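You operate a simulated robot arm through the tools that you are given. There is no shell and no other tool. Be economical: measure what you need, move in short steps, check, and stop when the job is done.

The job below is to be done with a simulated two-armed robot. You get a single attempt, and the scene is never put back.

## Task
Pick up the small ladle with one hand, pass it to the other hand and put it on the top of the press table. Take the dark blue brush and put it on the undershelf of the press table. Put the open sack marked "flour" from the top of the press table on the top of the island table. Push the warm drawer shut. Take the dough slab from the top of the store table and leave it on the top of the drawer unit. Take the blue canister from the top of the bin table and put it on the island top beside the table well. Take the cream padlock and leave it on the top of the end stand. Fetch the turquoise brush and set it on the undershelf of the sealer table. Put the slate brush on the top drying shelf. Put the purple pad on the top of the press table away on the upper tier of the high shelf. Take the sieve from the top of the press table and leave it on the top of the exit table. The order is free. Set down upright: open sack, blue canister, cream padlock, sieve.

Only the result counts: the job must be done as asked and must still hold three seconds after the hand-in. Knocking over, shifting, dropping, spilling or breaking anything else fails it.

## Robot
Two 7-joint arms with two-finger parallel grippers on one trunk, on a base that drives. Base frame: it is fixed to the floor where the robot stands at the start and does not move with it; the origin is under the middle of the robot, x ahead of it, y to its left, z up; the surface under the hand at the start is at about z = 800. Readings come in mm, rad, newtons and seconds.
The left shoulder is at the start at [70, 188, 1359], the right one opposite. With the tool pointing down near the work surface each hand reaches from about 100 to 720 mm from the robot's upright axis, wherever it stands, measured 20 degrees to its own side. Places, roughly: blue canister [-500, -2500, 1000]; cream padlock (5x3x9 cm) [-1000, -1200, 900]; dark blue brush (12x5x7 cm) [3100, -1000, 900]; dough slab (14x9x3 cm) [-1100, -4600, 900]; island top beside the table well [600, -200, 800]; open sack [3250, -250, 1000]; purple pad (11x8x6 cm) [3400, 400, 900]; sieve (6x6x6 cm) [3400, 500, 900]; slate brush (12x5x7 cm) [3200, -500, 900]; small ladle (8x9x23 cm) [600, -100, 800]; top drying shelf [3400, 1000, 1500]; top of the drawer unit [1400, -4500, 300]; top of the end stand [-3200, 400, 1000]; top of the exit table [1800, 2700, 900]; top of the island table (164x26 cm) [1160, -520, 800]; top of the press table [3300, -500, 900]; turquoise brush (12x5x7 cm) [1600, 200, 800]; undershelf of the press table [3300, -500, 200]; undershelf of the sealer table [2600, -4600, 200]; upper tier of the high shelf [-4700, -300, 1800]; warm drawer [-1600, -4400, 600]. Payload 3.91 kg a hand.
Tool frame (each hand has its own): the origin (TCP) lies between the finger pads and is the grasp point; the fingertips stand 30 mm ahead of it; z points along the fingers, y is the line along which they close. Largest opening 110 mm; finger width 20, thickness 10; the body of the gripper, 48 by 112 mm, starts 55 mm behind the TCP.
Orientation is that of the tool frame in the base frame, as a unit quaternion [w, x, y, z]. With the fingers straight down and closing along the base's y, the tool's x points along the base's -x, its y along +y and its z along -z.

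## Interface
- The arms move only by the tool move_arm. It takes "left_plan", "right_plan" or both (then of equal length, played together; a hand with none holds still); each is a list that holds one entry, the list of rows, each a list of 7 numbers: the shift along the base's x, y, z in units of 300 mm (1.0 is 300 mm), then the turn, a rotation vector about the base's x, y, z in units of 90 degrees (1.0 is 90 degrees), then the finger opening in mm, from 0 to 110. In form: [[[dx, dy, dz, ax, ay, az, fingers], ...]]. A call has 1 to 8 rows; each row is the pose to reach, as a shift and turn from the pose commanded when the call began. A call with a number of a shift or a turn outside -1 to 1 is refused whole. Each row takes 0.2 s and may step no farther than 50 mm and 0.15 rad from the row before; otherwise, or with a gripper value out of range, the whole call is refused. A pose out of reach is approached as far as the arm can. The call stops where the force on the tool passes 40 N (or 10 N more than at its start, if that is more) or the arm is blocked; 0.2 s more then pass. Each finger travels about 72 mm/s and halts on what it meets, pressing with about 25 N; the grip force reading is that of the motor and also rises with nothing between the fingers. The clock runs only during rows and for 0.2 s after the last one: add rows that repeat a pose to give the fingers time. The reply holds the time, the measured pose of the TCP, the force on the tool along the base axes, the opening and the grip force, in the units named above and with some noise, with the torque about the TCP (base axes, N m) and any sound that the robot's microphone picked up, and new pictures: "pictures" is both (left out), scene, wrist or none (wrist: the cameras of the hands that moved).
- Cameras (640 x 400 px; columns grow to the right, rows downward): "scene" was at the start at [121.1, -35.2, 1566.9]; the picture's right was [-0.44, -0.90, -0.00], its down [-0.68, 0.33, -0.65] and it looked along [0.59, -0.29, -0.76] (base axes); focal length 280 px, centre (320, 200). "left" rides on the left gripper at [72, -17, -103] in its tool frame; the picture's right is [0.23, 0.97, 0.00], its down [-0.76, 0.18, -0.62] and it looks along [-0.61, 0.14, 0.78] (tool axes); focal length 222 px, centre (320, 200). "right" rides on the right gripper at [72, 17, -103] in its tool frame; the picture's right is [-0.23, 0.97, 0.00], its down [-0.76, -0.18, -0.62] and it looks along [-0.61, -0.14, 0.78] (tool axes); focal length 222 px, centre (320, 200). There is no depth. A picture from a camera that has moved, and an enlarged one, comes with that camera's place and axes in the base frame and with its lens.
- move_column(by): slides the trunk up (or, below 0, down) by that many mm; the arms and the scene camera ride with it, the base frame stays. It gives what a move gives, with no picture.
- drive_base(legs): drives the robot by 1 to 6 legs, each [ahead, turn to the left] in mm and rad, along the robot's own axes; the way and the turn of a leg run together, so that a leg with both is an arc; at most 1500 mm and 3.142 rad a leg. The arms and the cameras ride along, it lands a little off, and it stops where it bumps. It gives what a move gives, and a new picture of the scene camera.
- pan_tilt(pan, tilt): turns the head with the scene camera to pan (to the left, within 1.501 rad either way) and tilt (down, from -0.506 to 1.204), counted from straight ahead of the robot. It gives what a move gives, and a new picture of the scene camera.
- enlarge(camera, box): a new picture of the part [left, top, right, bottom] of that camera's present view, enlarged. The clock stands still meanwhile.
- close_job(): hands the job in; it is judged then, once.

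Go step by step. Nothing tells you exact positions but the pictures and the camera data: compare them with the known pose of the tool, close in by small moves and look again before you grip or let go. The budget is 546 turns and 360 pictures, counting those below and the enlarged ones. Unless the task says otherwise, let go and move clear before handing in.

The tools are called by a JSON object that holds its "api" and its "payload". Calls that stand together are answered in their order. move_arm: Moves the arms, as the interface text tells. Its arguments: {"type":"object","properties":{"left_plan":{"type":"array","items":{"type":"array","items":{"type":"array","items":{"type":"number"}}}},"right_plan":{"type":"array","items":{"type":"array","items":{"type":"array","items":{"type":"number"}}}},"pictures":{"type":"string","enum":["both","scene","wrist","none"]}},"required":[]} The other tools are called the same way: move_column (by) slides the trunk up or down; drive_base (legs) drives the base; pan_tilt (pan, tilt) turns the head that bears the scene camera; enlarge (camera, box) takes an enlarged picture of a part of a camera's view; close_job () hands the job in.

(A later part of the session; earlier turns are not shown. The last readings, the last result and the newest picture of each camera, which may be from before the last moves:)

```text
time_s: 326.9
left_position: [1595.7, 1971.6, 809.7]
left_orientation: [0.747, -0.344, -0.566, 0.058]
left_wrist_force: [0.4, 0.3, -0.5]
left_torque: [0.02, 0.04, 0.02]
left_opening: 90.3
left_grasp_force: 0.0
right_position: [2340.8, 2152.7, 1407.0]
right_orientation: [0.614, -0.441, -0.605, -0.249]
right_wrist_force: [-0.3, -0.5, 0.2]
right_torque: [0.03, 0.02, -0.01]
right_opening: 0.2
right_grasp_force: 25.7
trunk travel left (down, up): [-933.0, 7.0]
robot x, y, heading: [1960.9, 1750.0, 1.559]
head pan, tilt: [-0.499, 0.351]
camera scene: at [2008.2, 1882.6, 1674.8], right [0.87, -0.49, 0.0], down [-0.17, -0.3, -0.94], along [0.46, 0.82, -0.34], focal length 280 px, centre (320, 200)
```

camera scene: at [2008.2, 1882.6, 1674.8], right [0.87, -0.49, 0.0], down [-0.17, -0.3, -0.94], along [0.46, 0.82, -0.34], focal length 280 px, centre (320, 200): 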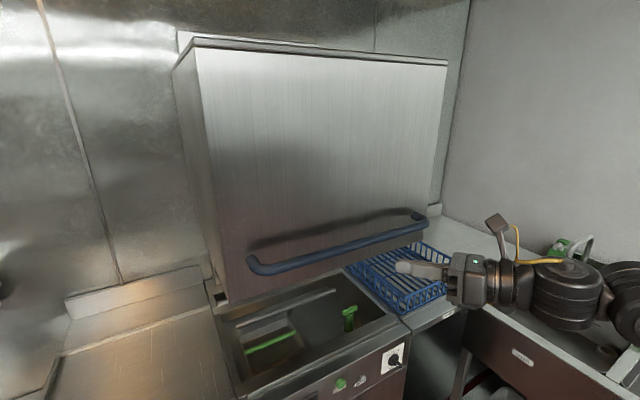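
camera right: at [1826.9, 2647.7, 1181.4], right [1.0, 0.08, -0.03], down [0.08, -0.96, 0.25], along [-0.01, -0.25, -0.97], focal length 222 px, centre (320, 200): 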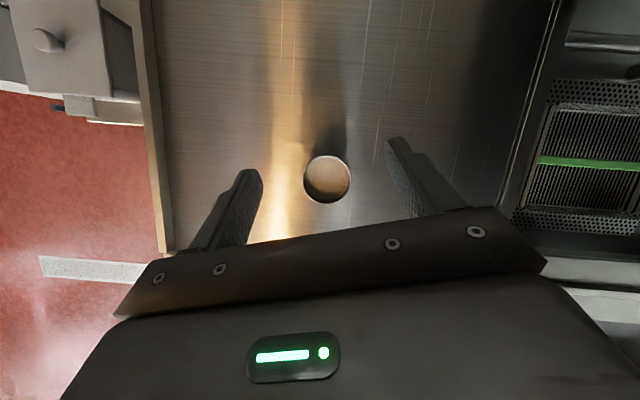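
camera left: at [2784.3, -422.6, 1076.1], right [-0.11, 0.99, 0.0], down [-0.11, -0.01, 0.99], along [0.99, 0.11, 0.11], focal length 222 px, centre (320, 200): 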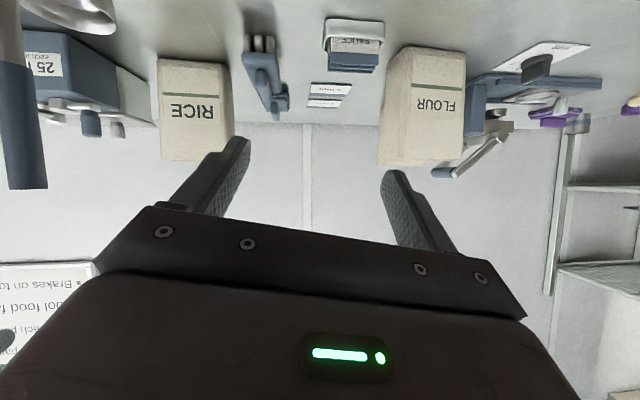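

{"api": "move_arm", "payload": {"right_plan": [[[-0.02, 0.13, 0.0, 0, 0, 0, 0], [-0.04, 0.27, 0.0, 0, 0, 0, 0], [-0.06, 0.41, 0.0, 0, 0, 0, 0], [-0.08, 0.55, 0.0, 0, 0, 0, 0], [-0.1, 0.68, 0, 0, 0, 0, 0], [-0.12, 0.79, 0, 0, 0, 0, 0]]], "pictures": "both"}}

```text
time_s: 328.3
left_position: [1595.7, 1970.3, 811.6]
left_orientation: [0.748, -0.343, -0.565, 0.056]
left_wrist_force: [0.1, -0.1, 0.3]
left_torque: [0.04, 0.0, -0.02]
left_opening: 90.1
left_grasp_force: 0.0
right_position: [2306.6, 2379.0, 1414.1]
right_orientation: [0.617, -0.435, -0.604, -0.255]
right_wrist_force: [0.2, -0.1, 0.9]
right_torque: [-0.01, 0.02, 0.0]
right_opening: 0.0
right_grasp_force: 24.7
trunk travel left (down, up): [-933.0, 7.0]
robot x, y, heading: [1960.2, 1749.1, 1.555]
head pan, tilt: [-0.499, 0.351]
stopped in row 6 (right hand): the force on the tool passed its limit at 99 N (the readings are from after the stop); the commanded pose is now the measured one
camera scene: at [2009.9, 1876.4, 1675.3], right [0.87, -0.49, 0.0], down [-0.17, -0.3, -0.94], along [0.46, 0.82, -0.34], focal length 280 px, centre (320, 200)
camera right: at [2385.7, 2313.3, 1490.9], right [0.79, 0.43, -0.44], down [0.07, -0.77, -0.63], along [-0.61, 0.46, -0.64], focal length 222 px, centre (320, 200)
```

scene: 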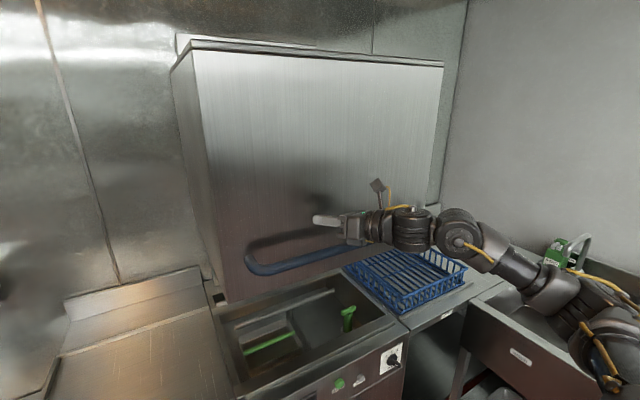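
right: 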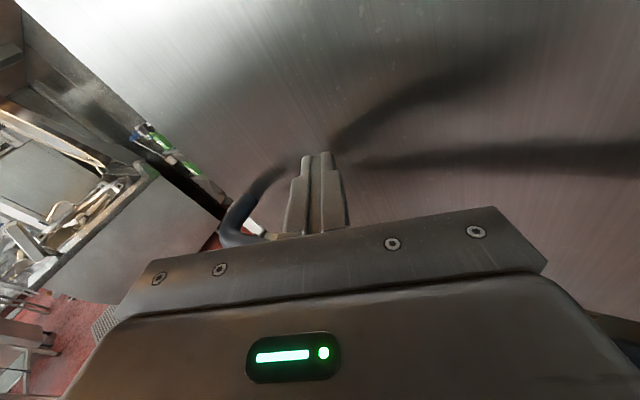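

Fingertips touched the hood face; the handle is just below. Back 10 mm and press down on it.

{"api": "move_arm", "payload": {"right_plan": [[[0.01, -0.04, 0, 0, 0, 0, 0], [0.01, -0.04, -0.06, 0, 0, 0, 0], [0.01, -0.04, -0.12, 0, 0, 0, 0], [0.01, -0.04, -0.18, 0, 0, 0, 0], [0.01, -0.04, -0.24, 0, 0, 0, 0], [0.01, -0.04, -0.3, 0, 0, 0, 0], [0.01, -0.04, -0.36, 0, 0, 0, 0]]], "pictures": "none"}}

```text
time_s: 329.9
left_position: [1595.2, 1970.9, 810.2]
left_orientation: [0.748, -0.343, -0.565, 0.057]
left_wrist_force: [-0.2, 0.2, 0.5]
left_torque: [0.01, 0.02, -0.03]
left_opening: 89.9
left_grasp_force: 0.1
right_position: [2309.1, 2371.0, 1304.4]
right_orientation: [0.618, -0.433, -0.605, -0.255]
right_wrist_force: [-0.5, -11.0, 7.0]
right_torque: [-0.52, -0.44, -0.94]
right_opening: 0.0
right_grasp_force: 24.7
trunk travel left (down, up): [-933.0, 7.0]
robot x, y, heading: [1962.9, 1747.3, 1.557]
head pan, tilt: [-0.499, 0.351]
```

{"api": "move_arm", "payload": {"right_plan": [[[0, -0.02, -0.06, 0, 0, 0, 0], [0, -0.02, -0.12, 0, 0, 0, 0], [0, -0.02, -0.18, 0, 0, 0, 0], [0, -0.02, -0.24, 0, 0, 0, 0], [0, -0.02, -0.3, 0, 0, 0, 0]]], "pictures": "scene"}}

```text
time_s: 331.1
left_position: [1595.5, 1971.3, 809.5]
left_orientation: [0.747, -0.344, -0.566, 0.055]
left_wrist_force: [0.2, 0.2, 0.0]
left_torque: [0.01, 0.02, -0.01]
left_opening: 89.8
left_grasp_force: 0.1
right_position: [2307.5, 2362.9, 1211.7]
right_orientation: [0.616, -0.434, -0.606, -0.253]
right_wrist_force: [-0.8, -4.3, -1.1]
right_torque: [-0.05, 0.09, -0.34]
right_opening: 0.1
right_grasp_force: 25.1
trunk travel left (down, up): [-933.0, 7.0]
robot x, y, heading: [1962.2, 1749.1, 1.556]
head pan, tilt: [-0.499, 0.351]
camera scene: at [2009.0, 1880.1, 1674.9], right [0.87, -0.49, 0.0], down [-0.17, -0.3, -0.94], along [0.46, 0.82, -0.34], focal length 280 px, centre (320, 200)
```

scene: 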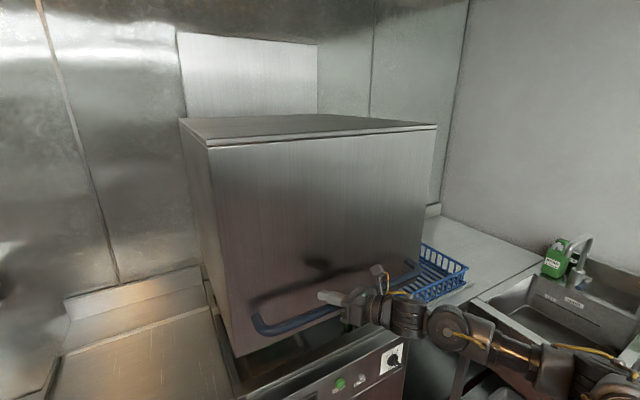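

The hood comes down easily with the hand. Continue until it seats.

{"api": "move_arm", "payload": {"right_plan": [[[0, 0, -0.07, 0, 0, 0, 0], [0, 0, -0.14, 0, 0, 0, 0], [0, 0, -0.21, 0, 0, 0, 0], [0, 0, -0.28, 0, 0, 0, 0], [0, 0, -0.35, 0, 0, 0, 0], [0, 0, -0.42, 0, 0, 0, 0], [0, 0, -0.49, 0, 0, 0, 0], [0, 0, -0.56, 0, 0, 0, 0]]], "pictures": "scene"}}

```text
time_s: 332.9
left_position: [1596.2, 1973.3, 809.1]
left_orientation: [0.747, -0.346, -0.565, 0.057]
left_wrist_force: [0.1, 0.1, 0.0]
left_torque: [-0.01, 0.01, 0.05]
left_opening: 90.0
left_grasp_force: 0.0
right_position: [2311.3, 2364.0, 1044.7]
right_orientation: [0.616, -0.435, -0.606, -0.254]
right_wrist_force: [0.3, -0.6, 0.5]
right_torque: [-0.01, -0.03, -0.03]
right_opening: 0.0
right_grasp_force: 24.9
trunk travel left (down, up): [-933.0, 7.0]
robot x, y, heading: [1958.9, 1748.5, 1.555]
head pan, tilt: [-0.499, 0.351]
camera scene: at [2009.0, 1882.3, 1674.7], right [0.87, -0.49, 0.0], down [-0.17, -0.3, -0.94], along [0.46, 0.82, -0.34], focal length 280 px, centre (320, 200)
```

scene: 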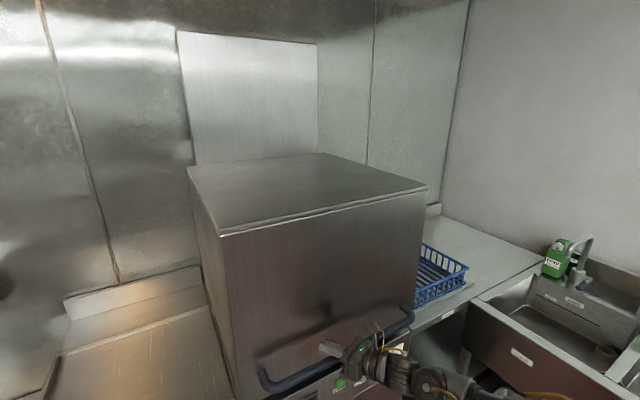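

{"api": "move_arm", "payload": {"right_plan": [[[0, 0, -0.06, 0, 0, 0, 0], [0, 0, -0.1, 0, 0, 0, 0], [0, 0, -0.14, 0, 0, 0, 0], [0, 0, -0.18, 0, 0, 0, 0]]], "pictures": "none"}}

```text
time_s: 333.8
left_position: [1594.2, 1968.3, 810.5]
left_orientation: [0.748, -0.342, -0.566, 0.054]
left_wrist_force: [0.1, 0.4, -0.2]
left_torque: [-0.02, 0.02, 0.02]
left_opening: 89.9
left_grasp_force: 0.1
right_position: [2309.3, 2362.1, 1020.0]
right_orientation: [0.624, -0.426, -0.6, -0.264]
right_wrist_force: [-3.3, -23.0, 18.3]
right_torque: [-0.76, -0.81, -1.51]
right_opening: 0.1
right_grasp_force: 24.7
trunk travel left (down, up): [-933.0, 7.0]
robot x, y, heading: [1957.2, 1751.7, 1.554]
head pan, tilt: [-0.499, 0.351]
stopped in row 4 (right hand): the force on the tool passed its limit at 46 N (the readings are from after the stop); the commanded pose is now the measured one
```

Seated (force rise). Lift off and check it stays closed.

{"api": "move_arm", "payload": {"right_plan": [[[0, -0.05, 0.1, 0, 0, 0, 0], [0, -0.15, 0.2, 0, 0, 0, 0], [0, -0.3, 0.25, 0, 0, 0, 0], [0, -0.46, 0.25, 0, 0, 0, 0]]], "pictures": "scene"}}

```text
time_s: 334.8
left_position: [1596.9, 1970.9, 810.2]
left_orientation: [0.748, -0.344, -0.565, 0.055]
left_wrist_force: [-0.4, -0.5, -0.2]
left_torque: [0.0, -0.01, -0.01]
left_opening: 90.1
left_grasp_force: 0.1
right_position: [2311.4, 2228.6, 1089.2]
right_orientation: [0.622, -0.43, -0.599, -0.263]
right_wrist_force: [-0.4, -0.1, -0.4]
right_torque: [-0.02, 0.02, -0.01]
right_opening: 0.0
right_grasp_force: 25.1
trunk travel left (down, up): [-933.0, 7.0]
robot x, y, heading: [1958.4, 1747.9, 1.553]
head pan, tilt: [-0.499, 0.351]
camera scene: at [2009.2, 1879.0, 1675.1], right [0.87, -0.49, 0.0], down [-0.17, -0.3, -0.94], along [0.46, 0.82, -0.34], focal length 280 px, centre (320, 200)
```

scene: 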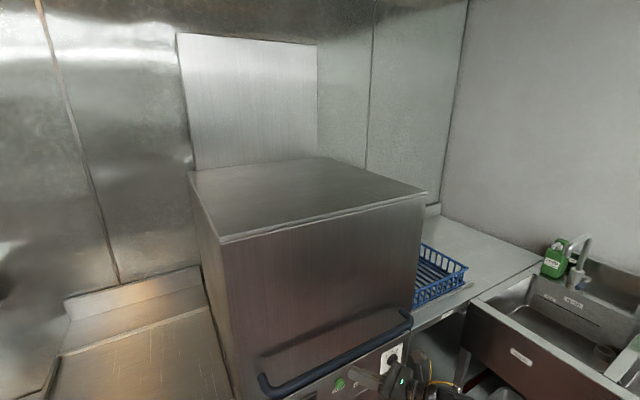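

Dishwasher is closed again as before. Now to the purple pad at the press table's left end, keeping elbows clear of equipment.

{"api": "drive_base", "payload": {"legs": [[0, -0.67], [0, -0.67], [0, -0.67], [0, -0.67], [1200, 0]]}}

{"api": "drive_base", "payload": {"legs": [[0, 0.56], [0, 0.56]]}}

```text
time_s: 348.0
left_position: [2893.6, 644.7, 810.3]
left_orientation: [-0.224, 0.628, -0.207, 0.716]
left_wrist_force: [-0.1, -0.3, -0.2]
left_torque: [-0.02, 0.01, 0.0]
left_opening: 90.1
left_grasp_force: 0.0
right_position: [2366.0, 98.5, 1088.9]
right_orientation: [0.114, 0.682, -0.283, 0.665]
right_wrist_force: [-0.1, -0.5, -0.1]
right_torque: [-0.03, 0.01, -0.03]
right_opening: 0.0
right_grasp_force: 25.3
trunk travel left (down, up): [-933.0, 7.0]
robot x, y, heading: [2468.9, 683.2, -1.133]
head pan, tilt: [-0.499, 0.351]
camera scene: at [2485.3, 545.2, 1675.0], right [-1.0, 0.06, 0.0], down [0.02, 0.34, -0.94], along [-0.06, -0.94, -0.34], focal length 280 px, centre (320, 200)
```

scene: 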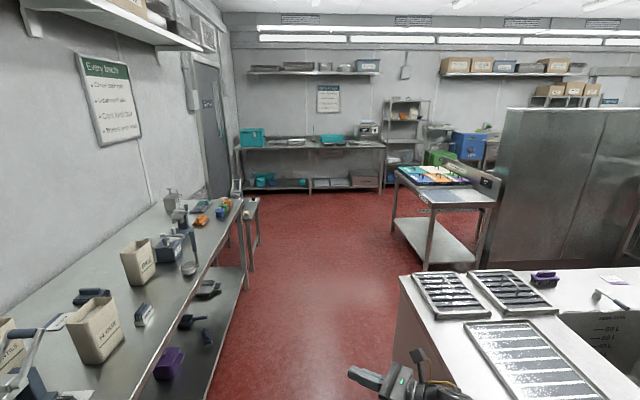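

```text
time_s: 351.4
left_position: [2692.2, 1047.0, 808.8]
left_orientation: [-0.566, 0.644, 0.154, 0.491]
left_wrist_force: [0.3, -0.8, 0.4]
left_torque: [0.0, -0.01, -0.01]
left_opening: 90.2
left_grasp_force: 0.1
right_position: [2947.0, 329.0, 1088.8]
right_orientation: [-0.252, 0.728, 0.117, 0.626]
right_wrist_force: [0.0, -0.8, 0.0]
right_torque: [0.01, -0.03, -0.01]
right_opening: 0.0
right_grasp_force: 24.5
trunk travel left (down, up): [-933.0, 7.0]
robot x, y, heading: [2464.7, 681.2, -0.027]
head pan, tilt: [-0.499, 0.351]
camera scene: at [2600.5, 634.9, 1674.9], right [-0.5, -0.87, 0.0], down [-0.3, 0.17, -0.94], along [0.81, -0.47, -0.34], focal length 280 px, centre (320, 200)
```

scene: 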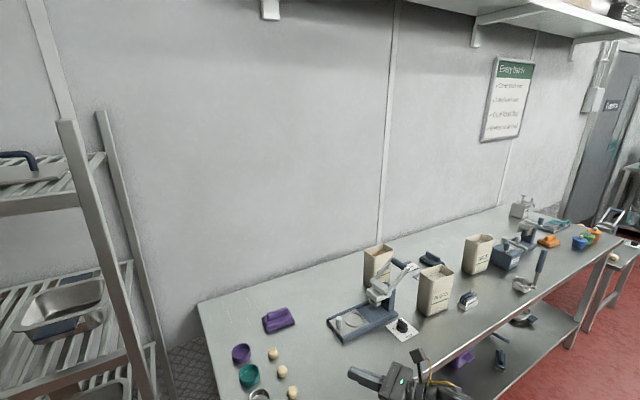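

I'll reorient the right tool to point down with the fingers closing front-to-back across the pad's short side, in free space above the table edge.

{"api": "move_arm", "payload": {"right_plan": [[[0, 0, 0.05, 0.0298, 0.0611, -0.0623, 60], [0, 0, 0.1, 0.0596, 0.1222, -0.1246, 100], [0, 0, 0.15, 0.0894, 0.1833, -0.1869, 100], [0, 0, 0.2, 0.1192, 0.2444, -0.2492, 100], [0, 0, 0.2, 0.149, 0.3055, -0.3115, 100], [0, 0, 0.2, 0.1788, 0.3666, -0.3738, 100], [0, 0, 0.2, 0.2086, 0.4277, -0.4361, 100], [0, 0, 0.2, 0.238, 0.4885, -0.498, 100]]], "pictures": "none"}}

{"api": "move_arm", "payload": {"right_plan": [[[0, 0, 0, 0.0298, 0.0611, -0.0623, 100], [0, 0, 0, 0.0596, 0.1222, -0.1246, 100], [0, 0, 0, 0.0894, 0.1833, -0.1869, 100], [0, 0, 0, 0.1192, 0.2444, -0.2492, 100], [0, 0, 0, 0.149, 0.3055, -0.3115, 100], [0, 0, 0, 0.1788, 0.3666, -0.3738, 100], [0, 0, 0, 0.2086, 0.4277, -0.4361, 100], [0, 0, 0, 0.238, 0.4885, -0.498, 100]]], "pictures": "scene"}}

```text
time_s: 353.2
left_position: [2695.5, 1047.8, 808.5]
left_orientation: [-0.566, 0.645, 0.153, 0.49]
left_wrist_force: [1.1, -0.4, 0.3]
left_torque: [0.0, -0.01, -0.01]
left_opening: 90.1
left_grasp_force: 0.1
right_position: [2949.4, 331.0, 1147.7]
right_orientation: [-0.149, 0.836, -0.372, 0.374]
right_wrist_force: [-0.2, -0.6, -1.2]
right_torque: [0.01, -0.02, 0.0]
right_opening: 99.8
right_grasp_force: 0.1
trunk travel left (down, up): [-933.0, 7.0]
robot x, y, heading: [2469.7, 683.1, -0.026]
head pan, tilt: [-0.499, 0.351]
```

```text
time_s: 355.1
left_position: [2693.1, 1046.7, 808.9]
left_orientation: [-0.567, 0.644, 0.154, 0.49]
left_wrist_force: [-0.4, 0.0, -1.4]
left_torque: [0.01, 0.0, 0.02]
left_opening: 90.0
left_grasp_force: 0.1
right_position: [2947.8, 329.5, 1149.4]
right_orientation: [0.001, -0.67, 0.742, 0.001]
right_wrist_force: [0.0, -0.5, 0.3]
right_torque: [-0.01, -0.02, 0.01]
right_opening: 100.0
right_grasp_force: 0.0
trunk travel left (down, up): [-933.0, 7.0]
robot x, y, heading: [2469.9, 683.5, -0.029]
head pan, tilt: [-0.499, 0.351]
camera scene: at [2601.4, 635.7, 1674.9], right [-0.5, -0.87, 0.0], down [-0.3, 0.17, -0.94], along [0.81, -0.47, -0.34], focal length 280 px, centre (320, 200)
```

scene: 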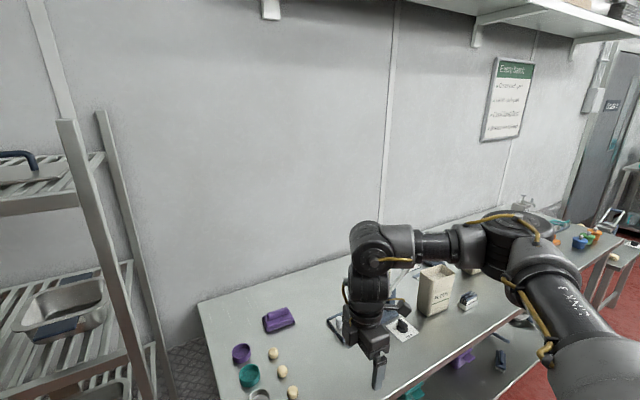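

{"api": "drive_base", "payload": {"legs": [[0, -0.51], [250, 0], [0, 0.54]]}}

{"api": "move_arm", "payload": {"right_plan": [[[0.1, 0.08, 0, 0, 0, 0, 100], [0.2, 0.16, 0, 0, 0, 0, 100], [0.3, 0.24, 0, 0, 0, 0, 100], [0.4, 0.32, 0, 0, 0, 0, 100], [0.5, 0.4, -0.05, 0, 0, 0, 100], [0.6, 0.45, -0.1, 0, 0, 0, 100], [0.7, 0.48, -0.15, 0, 0, 0, 100], [0.7, 0.48, -0.15, 0, 0, 0, 100]]], "pictures": "wrist"}}

```text
time_s: 359.8
left_position: [2889.0, 929.9, 809.2]
left_orientation: [-0.576, 0.64, 0.169, 0.479]
left_wrist_force: [-0.1, -0.2, 0.2]
left_torque: [-0.01, -0.01, 0.04]
left_opening: 90.0
left_grasp_force: 0.0
right_position: [3174.9, 225.9, 1148.3]
right_orientation: [0.0, -0.687, 0.727, 0.001]
right_wrist_force: [-0.4, 0.6, -0.1]
right_torque: [0.02, -0.01, -0.01]
right_opening: 100.2
right_grasp_force: 0.1
trunk travel left (down, up): [-933.0, 7.0]
robot x, y, heading: [2682.6, 558.2, 0.019]
head pan, tilt: [-0.499, 0.351]
camera scene: at [2814.8, 515.6, 1674.9], right [-0.46, -0.89, 0.0], down [-0.3, 0.16, -0.94], along [0.83, -0.43, -0.34], focal length 280 px, centre (320, 200)
```

scene: 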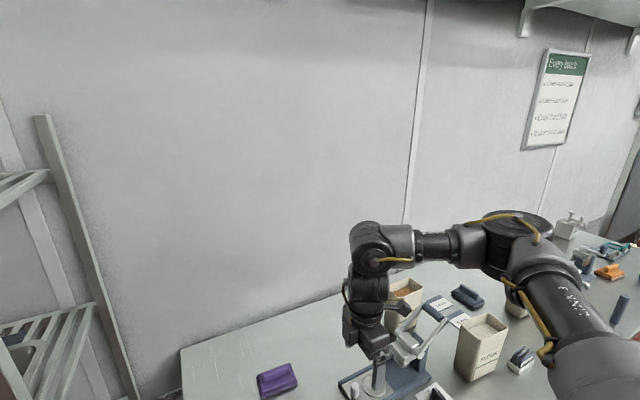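

```text
time_s: 361.6
left_position: [2889.3, 929.5, 811.4]
left_orientation: [-0.577, 0.64, 0.167, 0.479]
left_wrist_force: [-0.3, -0.2, -0.1]
left_torque: [-0.02, -0.01, 0.0]
left_opening: 90.3
left_grasp_force: 0.0
right_position: [3386.4, 366.9, 1106.1]
right_orientation: [0.003, -0.687, 0.726, 0.0]
right_wrist_force: [-0.1, -0.7, 0.3]
right_torque: [0.01, -0.02, 0.02]
right_opening: 100.1
right_grasp_force: 0.1
trunk travel left (down, up): [-933.0, 7.0]
robot x, y, heading: [2683.3, 557.6, 0.021]
head pan, tilt: [-0.499, 0.351]
camera right: at [3364.8, 294.4, 1208.2], right [-0.96, 0.28, 0.0], down [0.22, 0.75, 0.63], along [0.18, 0.6, -0.78], focal length 222 px, centre (320, 200)
```

right: 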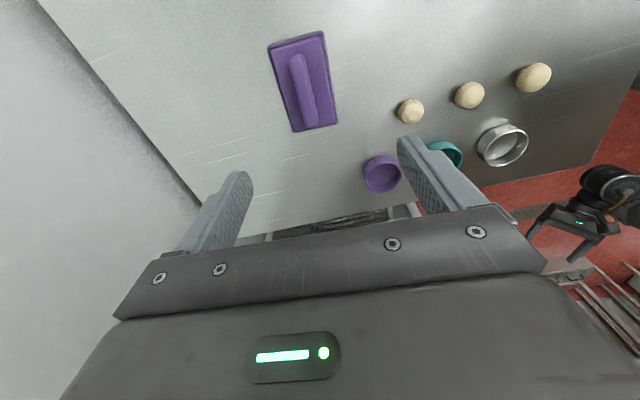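

Pad at [3401,354], aligned. Descend and grip across its short side.

{"api": "move_arm", "payload": {"right_plan": [[[0.05, -0.043, -0.12, 0, 0, 0, 104], [0.05, -0.043, -0.26, 0, 0, 0, 104], [0.05, -0.043, -0.4, 0, 0, 0, 104], [0.05, -0.043, -0.54, 0, 0, 0, 104], [0.05, -0.043, -0.64, 0, 0, 0, 104], [0.05, -0.043, -0.655, 0, 0, 0, 104]]], "pictures": "wrist"}}

```text
time_s: 363.0
left_position: [2887.7, 931.6, 809.3]
left_orientation: [-0.577, 0.64, 0.169, 0.479]
left_wrist_force: [0.1, 0.2, -0.4]
left_torque: [0.01, 0.03, -0.01]
left_opening: 89.9
left_grasp_force: 0.0
right_position: [3358.2, 386.6, 960.7]
right_orientation: [0.013, -0.689, 0.724, -0.007]
right_wrist_force: [-5.1, 2.2, 15.8]
right_torque: [-0.05, -0.65, 0.03]
right_opening: 101.6
right_grasp_force: 0.0
right hand out of reach, approached as far as the arm can: row 1, 2, 3, 4, 5, 6
trunk travel left (down, up): [-933.0, 7.0]
robot x, y, heading: [2683.5, 558.2, 0.018]
head pan, tilt: [-0.499, 0.351]
stopped in row 6 (right hand): the force on the tool passed its limit at 74 N (the readings are from after the stop); the commanded pose is now the measured one
camera right: at [3335.9, 312.4, 1062.1], right [-0.96, 0.28, -0.03], down [0.2, 0.75, 0.64], along [0.19, 0.61, -0.77], focal length 222 px, centre (320, 200)
```

right: 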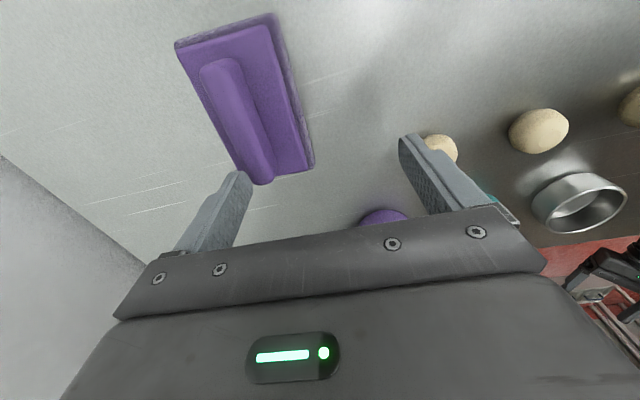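

The arm fell short and a finger touched the pad's edge. I'll lift, lower the trunk for more reach at this height, and re-approach.

{"api": "move_arm", "payload": {"right_plan": [[[0, 0, 0.12, 0, 0, 0, 104], [0, 0, 0.26, 0, 0, 0, 104], [0, -0.04, 0.42, 0, 0, 0, 104], [0, -0.08, 0.58, 0, 0, 0, 104], [0, -0.1, 0.74, 0, 0, 0, 104], [0, -0.1, 0.9, 0, 0, 0, 104]]], "pictures": "none"}}

{"api": "move_column", "payload": {"by": -220}}

{"api": "drive_base", "payload": {"legs": [[22, 0]]}}

{"api": "enlarge", "payload": {"camera": "right", "box": [0, 0, 640, 400]}}

```text
time_s: 364.4
left_position: [2888.9, 931.6, 809.8]
left_orientation: [-0.576, 0.641, 0.169, 0.479]
left_wrist_force: [-0.1, -0.7, 0.3]
left_torque: [0.03, 0.01, -0.02]
left_opening: 90.0
left_grasp_force: 0.0
right_position: [3360.2, 355.4, 1227.2]
right_orientation: [0.011, -0.689, 0.725, -0.006]
right_wrist_force: [-0.1, 0.5, -0.4]
right_torque: [-0.04, 0.0, 0.0]
right_opening: 103.7
right_grasp_force: 0.1
trunk travel left (down, up): [-933.0, 7.0]
robot x, y, heading: [2679.1, 555.7, 0.019]
head pan, tilt: [-0.499, 0.351]
```

```text
time_s: 366.7
left_position: [2890.7, 930.7, 589.0]
left_orientation: [-0.576, 0.641, 0.168, 0.479]
left_wrist_force: [-0.6, 0.4, 0.8]
left_torque: [0.0, -0.01, 0.0]
left_opening: 89.8
left_grasp_force: 0.1
right_position: [3361.5, 354.1, 1005.9]
right_orientation: [0.011, -0.689, 0.725, -0.005]
right_wrist_force: [-0.7, -0.5, -0.7]
right_torque: [0.04, 0.0, 0.02]
right_opening: 103.8
right_grasp_force: 0.1
trunk travel left (down, up): [-713.0, 227.0]
robot x, y, heading: [2684.4, 559.5, 0.025]
head pan, tilt: [-0.499, 0.351]
```

```text
time_s: 367.5
left_position: [2910.4, 931.5, 590.1]
left_orientation: [-0.577, 0.64, 0.169, 0.479]
left_wrist_force: [-0.7, -0.2, 0.0]
left_torque: [-0.03, 0.02, -0.01]
left_opening: 89.9
left_grasp_force: 0.1
right_position: [3383.0, 354.7, 1007.6]
right_orientation: [0.013, -0.689, 0.724, -0.006]
right_wrist_force: [-1.1, 0.6, -0.1]
right_torque: [0.01, -0.03, -0.01]
right_opening: 104.0
right_grasp_force: 0.1
trunk travel left (down, up): [-713.0, 227.0]
robot x, y, heading: [2702.1, 555.9, 0.024]
head pan, tilt: [-0.499, 0.351]
camera scene: at [2834.9, 517.2, 1455.2], right [-0.46, -0.89, 0.0], down [-0.3, 0.16, -0.94], along [0.83, -0.43, -0.34], focal length 280 px, centre (320, 200)
```

scene: 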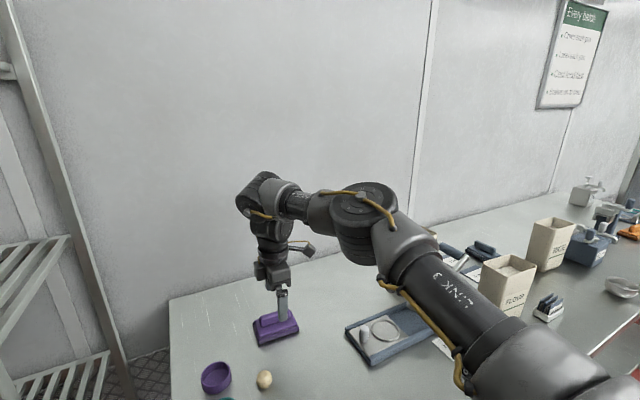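

```text
1.00 times, centred on (320, 200) of right (not enlarged: the box is as wide or as high as the picture)
camera zoom: at [3359.6, 282.1, 1108.9], right [-0.96, 0.28, -0.02], down [0.2, 0.75, 0.64], along [0.19, 0.61, -0.77], focal length 222 px, centre (320, 200)
```

zoom: 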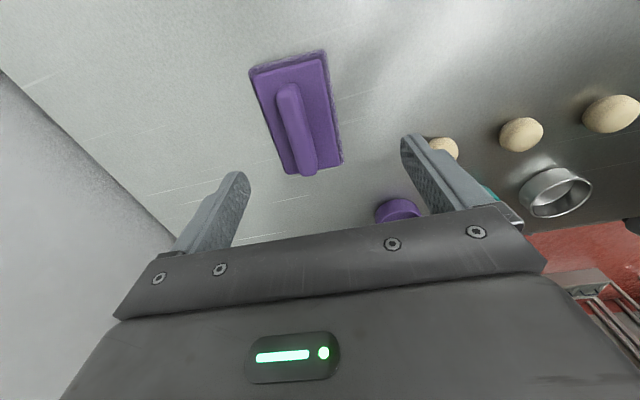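

{"api": "move_arm", "payload": {"right_plan": [[[0.066, -0.005, -0.05, 0, 0, -0.03, 104], [0.066, -0.005, -0.18, 0, 0, -0.03, 104], [0.066, -0.005, -0.28, 0, 0, -0.03, 104], [0.066, -0.005, -0.33, 0, 0, -0.03, 104]]], "pictures": "wrist"}}

```text
time_s: 368.5
left_position: [2910.1, 931.9, 590.5]
left_orientation: [-0.575, 0.64, 0.169, 0.48]
left_wrist_force: [-0.3, 0.5, 0.3]
left_torque: [0.0, -0.04, 0.03]
left_opening: 90.1
left_grasp_force: 0.0
right_position: [3402.2, 354.6, 912.6]
right_orientation: [0.016, -0.672, 0.741, -0.008]
right_wrist_force: [3.9, -2.1, 26.8]
right_torque: [-0.14, 1.43, 0.05]
right_opening: 100.8
right_grasp_force: 0.1
trunk travel left (down, up): [-713.0, 227.0]
robot x, y, heading: [2699.7, 560.9, 0.023]
head pan, tilt: [-0.499, 0.351]
camera right: at [3374.1, 283.0, 1013.7], right [-0.95, 0.32, -0.03], down [0.23, 0.74, 0.64], along [0.23, 0.59, -0.77], focal length 222 px, centre (320, 200)
```

right: 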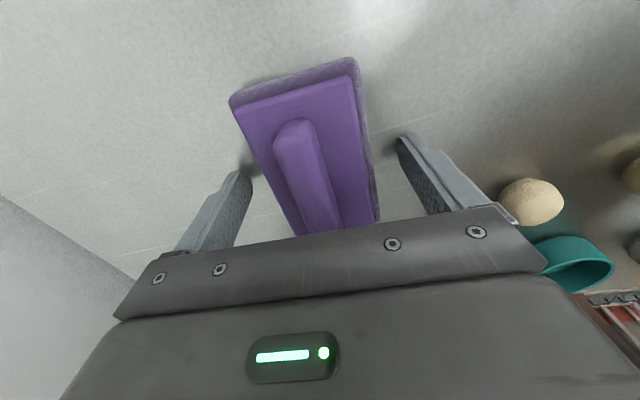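

{"api": "move_arm", "payload": {"right_plan": [[[0, 0, 0.012, 0, 0, 0, 90], [0, 0, 0.012, 0, 0, 0, 60], [0, 0, 0.012, 0, 0, 0, 60], [0, 0, 0.012, 0, 0, 0, 60]]], "pictures": "none"}}

{"api": "move_arm", "payload": {"right_plan": [[[0, 0, 0.05, 0, 0, 0, 50], [0, 0, 0.2, 0, 0, 0, 50], [0, 0, 0.35, 0, 0, 0, 50], [-0.05, 0, 0.5, 0, 0, 0, 50], [-0.1, 0, 0.6, 0, 0, 0, 50]]], "pictures": "wrist"}}

```text
time_s: 369.5
left_position: [2910.2, 932.5, 590.1]
left_orientation: [-0.576, 0.64, 0.17, 0.479]
left_wrist_force: [0.3, 0.0, 0.2]
left_torque: [-0.03, 0.0, 0.02]
left_opening: 90.1
left_grasp_force: 0.0
right_position: [3402.0, 354.9, 910.7]
right_orientation: [0.012, -0.672, 0.74, -0.006]
right_wrist_force: [-7.7, 1.5, 8.1]
right_torque: [0.05, 0.63, -0.03]
right_opening: 69.6
right_grasp_force: 24.7
trunk travel left (down, up): [-713.0, 227.0]
robot x, y, heading: [2702.0, 555.7, 0.02]
head pan, tilt: [-0.499, 0.351]
```

```text
time_s: 370.7
left_position: [2909.5, 932.4, 589.7]
left_orientation: [-0.577, 0.64, 0.168, 0.478]
left_wrist_force: [-1.3, -0.9, 0.7]
left_torque: [0.02, 0.05, -0.03]
left_opening: 89.9
left_grasp_force: 0.0
right_position: [3371.3, 354.5, 1090.1]
right_orientation: [0.014, -0.671, 0.741, -0.006]
right_wrist_force: [-0.3, 0.3, -1.4]
right_torque: [0.03, -0.05, -0.03]
right_opening: 69.7
right_grasp_force: 25.4
trunk travel left (down, up): [-713.0, 227.0]
robot x, y, heading: [2703.6, 560.6, 0.022]
head pan, tilt: [-0.499, 0.351]
camera right: at [3345.0, 283.0, 1192.3], right [-0.95, 0.32, -0.02], down [0.23, 0.74, 0.64], along [0.22, 0.6, -0.77], focal length 222 px, centre (320, 200)
```

right: 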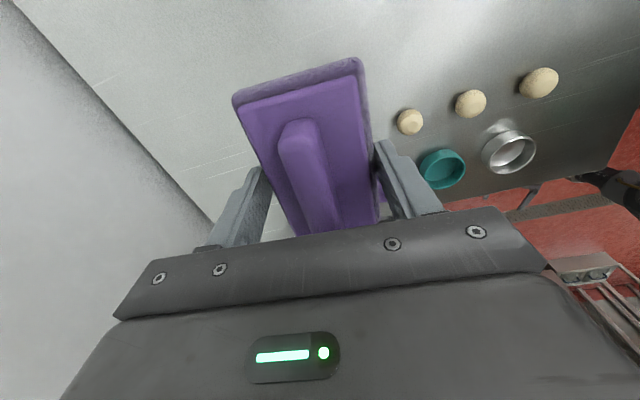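

Pad is held. I'll back into the open aisle, raise the trunk and bring the left arm into a mirrored, well-behaved pose so it can take the flour sack.

{"api": "drive_base", "payload": {"legs": [[-250, 0]]}}

{"api": "move_column", "payload": {"by": 220}}

{"api": "move_arm", "payload": {"right_plan": [[[-0.15, -0.02, 0, 0, 0, 0, 50], [-0.3, -0.04, 0, 0, 0, 0, 50], [-0.45, -0.06, 0, 0, 0, 0, 50], [-0.6, -0.08, 0, 0, 0, 0, 50], [-0.7, -0.1, 0, 0, 0, 0, 50]]], "left_plan": [[[0.1, 0.0, 0.1, 0, 0, 0, 90], [0.2, 0.0, 0.2, 0, 0, 0, 90], [0.3, 0, 0.3, 0, 0, 0, 90], [0.4, 0, 0.4, 0, 0, 0, 90], [0.5, 0, 0.5, 0, 0, 0, 90]]], "pictures": "none"}}

```text
time_s: 372.5
left_position: [2661.5, 926.4, 590.1]
left_orientation: [-0.578, 0.64, 0.169, 0.477]
left_wrist_force: [-0.3, -0.1, 0.2]
left_torque: [0.03, 0.03, 0.0]
left_opening: 90.5
left_grasp_force: 0.0
right_position: [3122.7, 349.6, 1090.0]
right_orientation: [0.012, -0.672, 0.74, -0.006]
right_wrist_force: [-1.1, -0.2, -0.4]
right_torque: [-0.03, -0.03, 0.02]
right_opening: 69.6
right_grasp_force: 25.2
trunk travel left (down, up): [-713.0, 227.0]
robot x, y, heading: [2452.0, 554.4, 0.021]
head pan, tilt: [-0.499, 0.351]
camera scene: at [2586.9, 511.6, 1454.9], right [-0.46, -0.89, 0.0], down [-0.31, 0.16, -0.94], along [0.83, -0.43, -0.34], focal length 280 px, centre (320, 200)
```

scene: 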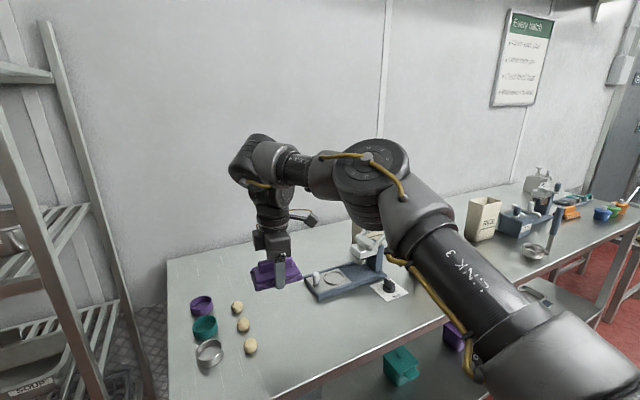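

```text
time_s: 374.9
left_position: [2660.6, 926.3, 809.4]
left_orientation: [-0.576, 0.64, 0.17, 0.478]
left_wrist_force: [-0.2, -0.5, -0.3]
left_torque: [-0.01, 0.04, 0.0]
left_opening: 90.1
left_grasp_force: 0.0
right_position: [3123.8, 348.7, 1308.1]
right_orientation: [0.012, -0.673, 0.74, -0.005]
right_wrist_force: [1.3, -0.3, 0.2]
right_torque: [0.02, 0.01, 0.0]
right_opening: 69.0
right_grasp_force: 24.4
trunk travel left (down, up): [-933.0, 7.0]
robot x, y, heading: [2452.8, 555.2, 0.025]
head pan, tilt: [-0.499, 0.351]
```

```text
time_s: 376.1
left_position: [2827.9, 933.4, 868.5]
left_orientation: [-0.578, 0.64, 0.168, 0.478]
left_wrist_force: [-0.1, 0.4, -1.1]
left_torque: [0.0, -0.01, -0.03]
left_opening: 89.8
left_grasp_force: 0.1
left hand out of reach, approached as far as the arm can: row 1, 2, 3, 4, 5
right_position: [2912.5, 319.4, 1310.9]
right_orientation: [0.013, -0.672, 0.74, -0.006]
right_wrist_force: [0.3, 0.0, -0.2]
right_torque: [-0.01, 0.02, 0.0]
right_opening: 69.6
right_grasp_force: 25.2
trunk travel left (down, up): [-933.0, 7.0]
robot x, y, heading: [2453.0, 553.4, 0.022]
head pan, tilt: [-0.499, 0.351]
```

{"api": "move_arm", "payload": {"left_plan": [[[0, 0, 0, -0.0444, -0.0029, -0.0717, 90], [0, 0, 0.02, -0.0888, -0.0058, -0.1433, 90], [0, 0, 0.05, -0.133, -0.0087, -0.215, 90], [0, 0, 0.1, -0.1776, -0.0115, -0.2867, 90], [0, 0, 0.15, -0.222, -0.0144, -0.358, 90], [0, 0, 0.2, -0.2664, -0.0172, -0.43, 90], [0, 0, 0.25, -0.3107, -0.0201, -0.5016, 90]]], "pictures": "none"}}

{"api": "move_arm", "payload": {"left_plan": [[[0.02, 0, 0.05, -0.0444, -0.0029, -0.0717, 90], [0.04, 0, 0.1, -0.0888, -0.0058, -0.1433, 90], [0.06, 0, 0.15, -0.133, -0.0087, -0.215, 90], [0.08, 0, 0.2, -0.1776, -0.0115, -0.2867, 90], [0.1, 0, 0.25, -0.222, -0.0144, -0.358, 90], [0.12, 0, 0.3, -0.2664, -0.0172, -0.43, 90], [0.14, 0, 0.35, -0.3107, -0.0201, -0.5016, 90]]], "pictures": "none"}}

```text
time_s: 377.6
left_position: [2877.3, 955.5, 815.4]
left_orientation: [-0.186, 0.765, 0.032, 0.616]
left_wrist_force: [-0.5, 0.2, -0.3]
left_torque: [-0.02, -0.03, 0.01]
left_opening: 89.9
left_grasp_force: 0.0
left hand out of reach, approached as far as the arm can: row 1, 2, 3, 4, 5, 6, 7
right_position: [2913.0, 323.1, 1310.2]
right_orientation: [0.012, -0.672, 0.74, -0.007]
right_wrist_force: [0.3, -0.3, -1.0]
right_torque: [0.02, -0.02, -0.02]
right_opening: 69.3
right_grasp_force: 24.8
trunk travel left (down, up): [-933.0, 7.0]
robot x, y, heading: [2456.9, 554.6, 0.024]
head pan, tilt: [-0.499, 0.351]
```

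```text
time_s: 379.2
left_position: [2919.1, 953.8, 919.9]
left_orientation: [0.254, 0.729, -0.116, 0.625]
left_wrist_force: [0.9, -0.9, -0.2]
left_torque: [0.0, 0.02, -0.03]
left_opening: 89.9
left_grasp_force: 0.0
left hand out of reach, approached as far as the arm can: row 1, 2
right_position: [2913.7, 322.1, 1310.0]
right_orientation: [0.012, -0.672, 0.741, -0.005]
right_wrist_force: [0.2, 0.1, -0.8]
right_torque: [-0.01, 0.01, -0.03]
right_opening: 69.2
right_grasp_force: 25.2
trunk travel left (down, up): [-933.0, 7.0]
robot x, y, heading: [2455.2, 555.9, 0.024]
head pan, tilt: [-0.499, 0.351]
```

{"api": "move_arm", "payload": {"left_plan": [[[0, 0, 0.08, -0.0298, 0.0611, 0.0623, 90], [0, 0, 0.16, -0.0596, 0.1222, 0.1246, 90], [0, 0, 0.24, -0.0894, 0.1833, 0.1869, 90], [0, 0, 0.32, -0.1192, 0.2444, 0.2492, 90], [0, 0, 0.4, -0.149, 0.3055, 0.3115, 90], [0, 0, 0.48, -0.1788, 0.3666, 0.3738, 90], [0, 0, 0.56, -0.2086, 0.4277, 0.4361, 90], [0, 0, 0.64, -0.238, 0.4885, 0.498, 90]]], "pictures": "none"}}

{"api": "move_arm", "payload": {"left_plan": [[[0, 0, 0, -0.0298, 0.0611, 0.0623, 90], [0, 0, 0, -0.0596, 0.1222, 0.1246, 90], [0, 0, 0, -0.0894, 0.1833, 0.1869, 90], [0, 0, 0, -0.1192, 0.2444, 0.2492, 90], [0, 0, 0, -0.149, 0.3055, 0.3115, 90], [0, 0, 0, -0.1788, 0.3666, 0.3738, 90], [0, 0, 0, -0.2086, 0.4277, 0.4361, 90], [0, 0, 0, -0.238, 0.4885, 0.498, 90]]], "pictures": "none"}}

{"api": "pan_tilt", "payload": {"pan": 0.2, "tilt": 0.5}}

```text
time_s: 381.1
left_position: [2918.7, 952.0, 1111.7]
left_orientation: [0.151, 0.835, 0.374, 0.374]
left_wrist_force: [0.4, 0.2, 0.2]
left_torque: [-0.01, -0.02, 0.03]
left_opening: 90.0
left_grasp_force: 0.0
right_position: [2914.9, 321.1, 1309.2]
right_orientation: [0.012, -0.672, 0.74, -0.005]
right_wrist_force: [0.1, -0.1, -0.3]
right_torque: [0.0, 0.0, -0.01]
right_opening: 69.2
right_grasp_force: 25.3
trunk travel left (down, up): [-933.0, 7.0]
robot x, y, heading: [2452.5, 555.7, 0.021]
head pan, tilt: [-0.499, 0.351]
```

```text
time_s: 382.9
left_position: [2919.8, 950.9, 1113.1]
left_orientation: [0.0, 0.669, 0.743, -0.002]
left_wrist_force: [-0.3, 0.8, 0.9]
left_torque: [-0.02, 0.01, -0.02]
left_opening: 89.8
left_grasp_force: 0.0
right_position: [2915.5, 322.8, 1309.4]
right_orientation: [0.012, -0.672, 0.74, -0.005]
right_wrist_force: [-0.1, 0.0, -0.7]
right_torque: [-0.03, 0.01, -0.01]
right_opening: 68.9
right_grasp_force: 25.0
trunk travel left (down, up): [-933.0, 7.0]
robot x, y, heading: [2452.9, 554.5, 0.024]
head pan, tilt: [-0.499, 0.351]
```

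```text
time_s: 383.9
left_position: [2918.9, 951.6, 1112.7]
left_orientation: [0.001, 0.67, 0.743, 0.0]
left_wrist_force: [-0.1, 0.2, -0.8]
left_torque: [0.01, -0.02, -0.02]
left_opening: 90.2
left_grasp_force: 0.1
right_position: [2913.5, 322.8, 1310.8]
right_orientation: [0.012, -0.672, 0.74, -0.005]
right_wrist_force: [-0.7, -0.4, 0.4]
right_torque: [0.02, 0.01, 0.03]
right_opening: 69.0
right_grasp_force: 25.6
trunk travel left (down, up): [-933.0, 7.0]
robot x, y, heading: [2451.8, 557.9, 0.023]
head pan, tilt: [0.201, 0.499]
camera scene: at [2592.9, 574.6, 1661.3], right [0.22, -0.98, 0.0], down [-0.47, -0.11, -0.88], along [0.86, 0.19, -0.48], focal length 280 px, centre (320, 200)
```

scene: 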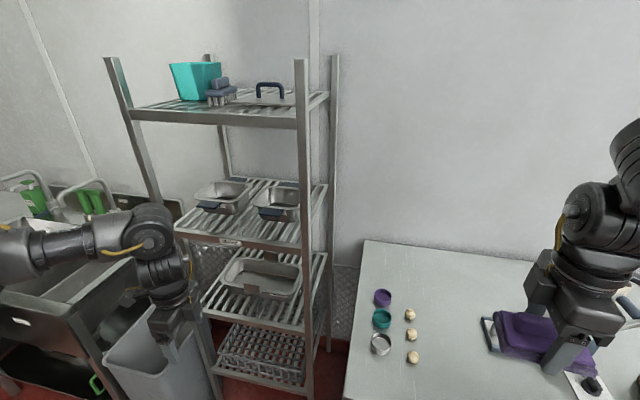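

Both arms are now in the good pose. Raise the left hand and drive over to the FLOUR sack.

{"api": "move_arm", "payload": {"left_plan": [[[0, 0, 0.14, 0, 0, 0, 100], [-0.05, 0, 0.28, 0, 0, 0, 100], [-0.1, 0, 0.42, 0, 0, 0, 100]]], "pictures": "none"}}

{"api": "drive_base", "payload": {"legs": [[0, -0.55], [0, -0.55], [0, -0.48], [980, 0]]}}

{"api": "drive_base", "payload": {"legs": [[0, 0.55], [0, 0.55], [0, 0.46]]}}

```text
time_s: 384.7
left_position: [2885.0, 952.6, 1239.0]
left_orientation: [0.001, 0.67, 0.743, 0.0]
left_wrist_force: [0.1, 0.8, 0.4]
left_torque: [0.0, 0.01, 0.01]
left_opening: 100.3
left_grasp_force: 0.0
right_position: [2912.8, 321.6, 1310.2]
right_orientation: [0.013, -0.672, 0.74, -0.006]
right_wrist_force: [-0.4, 0.5, -0.7]
right_torque: [-0.01, -0.04, -0.01]
right_opening: 69.0
right_grasp_force: 24.9
trunk travel left (down, up): [-933.0, 7.0]
robot x, y, heading: [2452.4, 554.7, 0.02]
head pan, tilt: [0.201, 0.499]
```

```text
time_s: 394.2
left_position: [2883.9, -845.0, 1239.6]
left_orientation: [0.0, 0.998, 0.06, -0.001]
left_wrist_force: [-0.6, 0.4, -0.4]
left_torque: [-0.05, 0.01, 0.03]
left_opening: 100.0
left_grasp_force: 0.0
right_position: [2250.5, -882.0, 1311.1]
right_orientation: [0.005, 0.039, 0.999, -0.012]
right_wrist_force: [0.1, -0.3, -1.2]
right_torque: [-0.02, 0.04, 0.0]
right_opening: 69.1
right_grasp_force: 24.8
trunk travel left (down, up): [-933.0, 7.0]
robot x, y, heading: [2471.6, -419.8, -1.529]
head pan, tilt: [0.201, 0.499]
camera scene: at [2500.8, -555.8, 1661.4], right [-0.97, -0.24, 0.0], down [-0.11, 0.46, -0.88], along [0.21, -0.85, -0.48], focal length 280 px, centre (320, 200)
```

scene: 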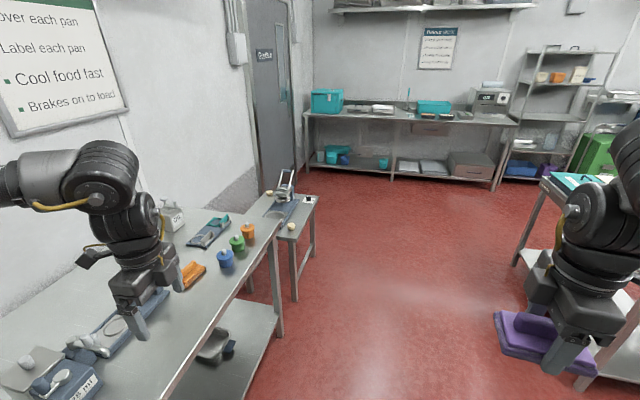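

```text
time_s: 399.0
left_position: [2909.2, -19.2, 1238.4]
left_orientation: [0.0, 0.667, 0.745, 0.0]
left_wrist_force: [0.5, -0.4, -0.2]
left_torque: [-0.01, 0.03, 0.03]
left_opening: 99.8
left_grasp_force: 0.0
right_position: [2937.6, -648.9, 1310.2]
right_orientation: [0.012, -0.674, 0.739, -0.006]
right_wrist_force: [0.3, 0.1, -1.1]
right_torque: [0.0, 0.05, -0.01]
right_opening: 68.9
right_grasp_force: 25.3
trunk travel left (down, up): [-933.0, 7.0]
robot x, y, heading: [2477.1, -419.5, 0.028]
head pan, tilt: [0.201, 0.499]
camera scene: at [2616.4, -398.4, 1661.2], right [0.23, -0.97, 0.0], down [-0.47, -0.11, -0.88], along [0.86, 0.2, -0.48], focal length 280 px, centre (320, 200)
```

scene: 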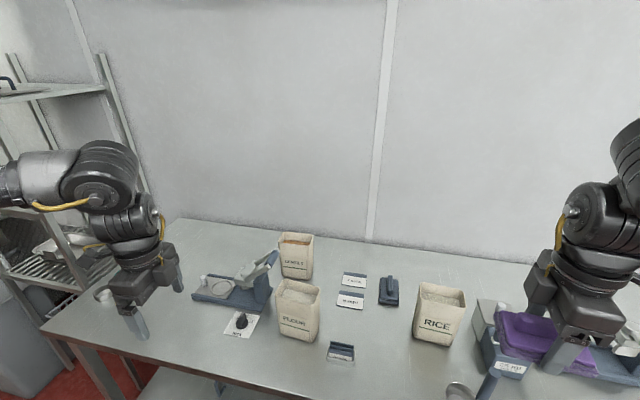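

FLOUR sack: front face near x≈3150 between y −135 and −264, top about z 1035. Bring the left hand above it and look.

{"api": "drive_base", "payload": {"legs": [[80, 0]]}}

{"api": "move_arm", "payload": {"left_plan": [[[0.1, -0.08, 0, 0, 0, 0, 108], [0.2, -0.16, 0, 0, 0, 0, 108], [0.3, -0.24, 0, 0, 0, 0, 108], [0.4, -0.32, 0, 0, 0, 0, 108], [0.5, -0.4, 0, 0, 0, 0, 108], [0.6, -0.48, 0, 0, 0, 0, 108], [0.68, -0.56, 0, 0, 0, 0, 108], [0.68, -0.6, -0.1, 0, 0, 0, 108]]], "pictures": "wrist"}}

```text
time_s: 400.1
left_position: [2975.4, -13.7, 1242.0]
left_orientation: [0.004, 0.669, 0.743, 0.003]
left_wrist_force: [1.2, 1.5, 0.5]
left_torque: [-0.07, 0.0, -0.02]
left_opening: 100.1
left_grasp_force: 0.1
right_position: [3004.2, -645.9, 1314.2]
right_orientation: [0.016, -0.675, 0.738, -0.009]
right_wrist_force: [1.0, 0.0, -1.3]
right_torque: [0.0, 0.07, 0.02]
right_opening: 69.3
right_grasp_force: 24.7
trunk travel left (down, up): [-933.0, 7.0]
robot x, y, heading: [2555.2, -417.2, 0.019]
head pan, tilt: [0.201, 0.499]
camera scene: at [2691.1, -394.1, 1661.3], right [0.23, -0.97, 0.0], down [-0.46, -0.11, -0.88], along [0.86, 0.2, -0.48], focal length 280 px, centre (320, 200)
```

scene: 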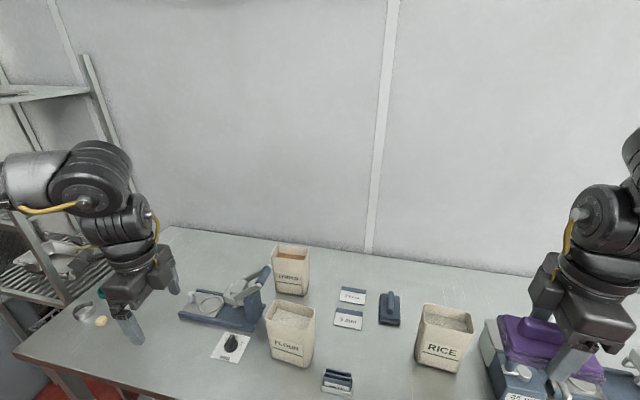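

```text
time_s: 401.9
left_position: [3185.0, -196.0, 1210.9]
left_orientation: [0.003, 0.668, 0.744, 0.001]
left_wrist_force: [0.0, 0.3, -0.4]
left_torque: [-0.01, 0.05, 0.02]
left_opening: 108.0
left_grasp_force: 0.1
right_position: [3009.9, -645.6, 1312.1]
right_orientation: [0.014, -0.675, 0.738, -0.007]
right_wrist_force: [0.3, 0.0, -1.2]
right_torque: [0.01, 0.01, -0.01]
right_opening: 69.1
right_grasp_force: 25.2
trunk travel left (down, up): [-933.0, 7.0]
robot x, y, heading: [2556.0, -412.7, 0.028]
head pan, tilt: [0.201, 0.499]
camera left: at [3159.7, -124.5, 1311.8], right [0.94, 0.33, 0.01], down [0.25, -0.74, 0.63], along [0.21, -0.59, -0.78], focal length 222 px, centre (320, 200)
```

left: 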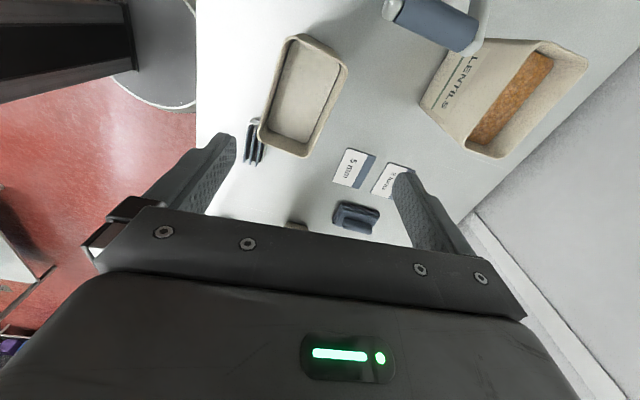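

Flour rim is about 65 × 115 mm, centred [3164,−205], yawed about −8°. Align yaw, descend and grip front-to-back.

{"api": "move_arm", "payload": {"left_plan": [[[-0.03, -0.015, 0, 0, 0, -0.08, 108], [-0.07, -0.03, -0.03, 0, 0, -0.157, 108], [-0.07, -0.03, -0.18, 0, 0, -0.157, 108], [-0.07, -0.03, -0.33, 0, 0, -0.157, 108], [-0.07, -0.03, -0.45, 0, 0, -0.157, 108]]], "pictures": "wrist"}}

```text
time_s: 403.1
left_position: [3164.8, -202.7, 1073.2]
left_orientation: [0.004, 0.754, 0.657, 0.001]
left_wrist_force: [-0.1, 0.0, 0.3]
left_torque: [0.02, 0.0, -0.01]
left_opening: 107.7
left_grasp_force: 0.1
right_position: [3007.5, -646.3, 1313.0]
right_orientation: [0.014, -0.675, 0.738, -0.008]
right_wrist_force: [0.7, -0.5, -0.1]
right_torque: [0.0, 0.02, 0.0]
right_opening: 69.0
right_grasp_force: 24.9
trunk travel left (down, up): [-933.0, 7.0]
robot x, y, heading: [2556.1, -414.6, 0.028]
head pan, tilt: [0.201, 0.499]
camera left: at [3156.8, -128.0, 1176.6], right [1.0, 0.09, 0.01], down [0.06, -0.78, 0.63], along [0.06, -0.62, -0.78], focal length 222 px, centre (320, 200)
```

left: 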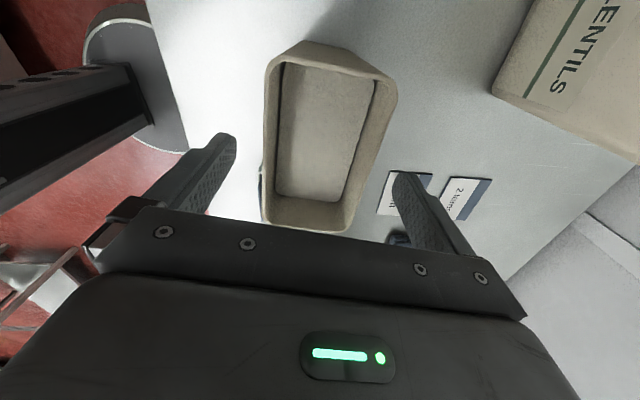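

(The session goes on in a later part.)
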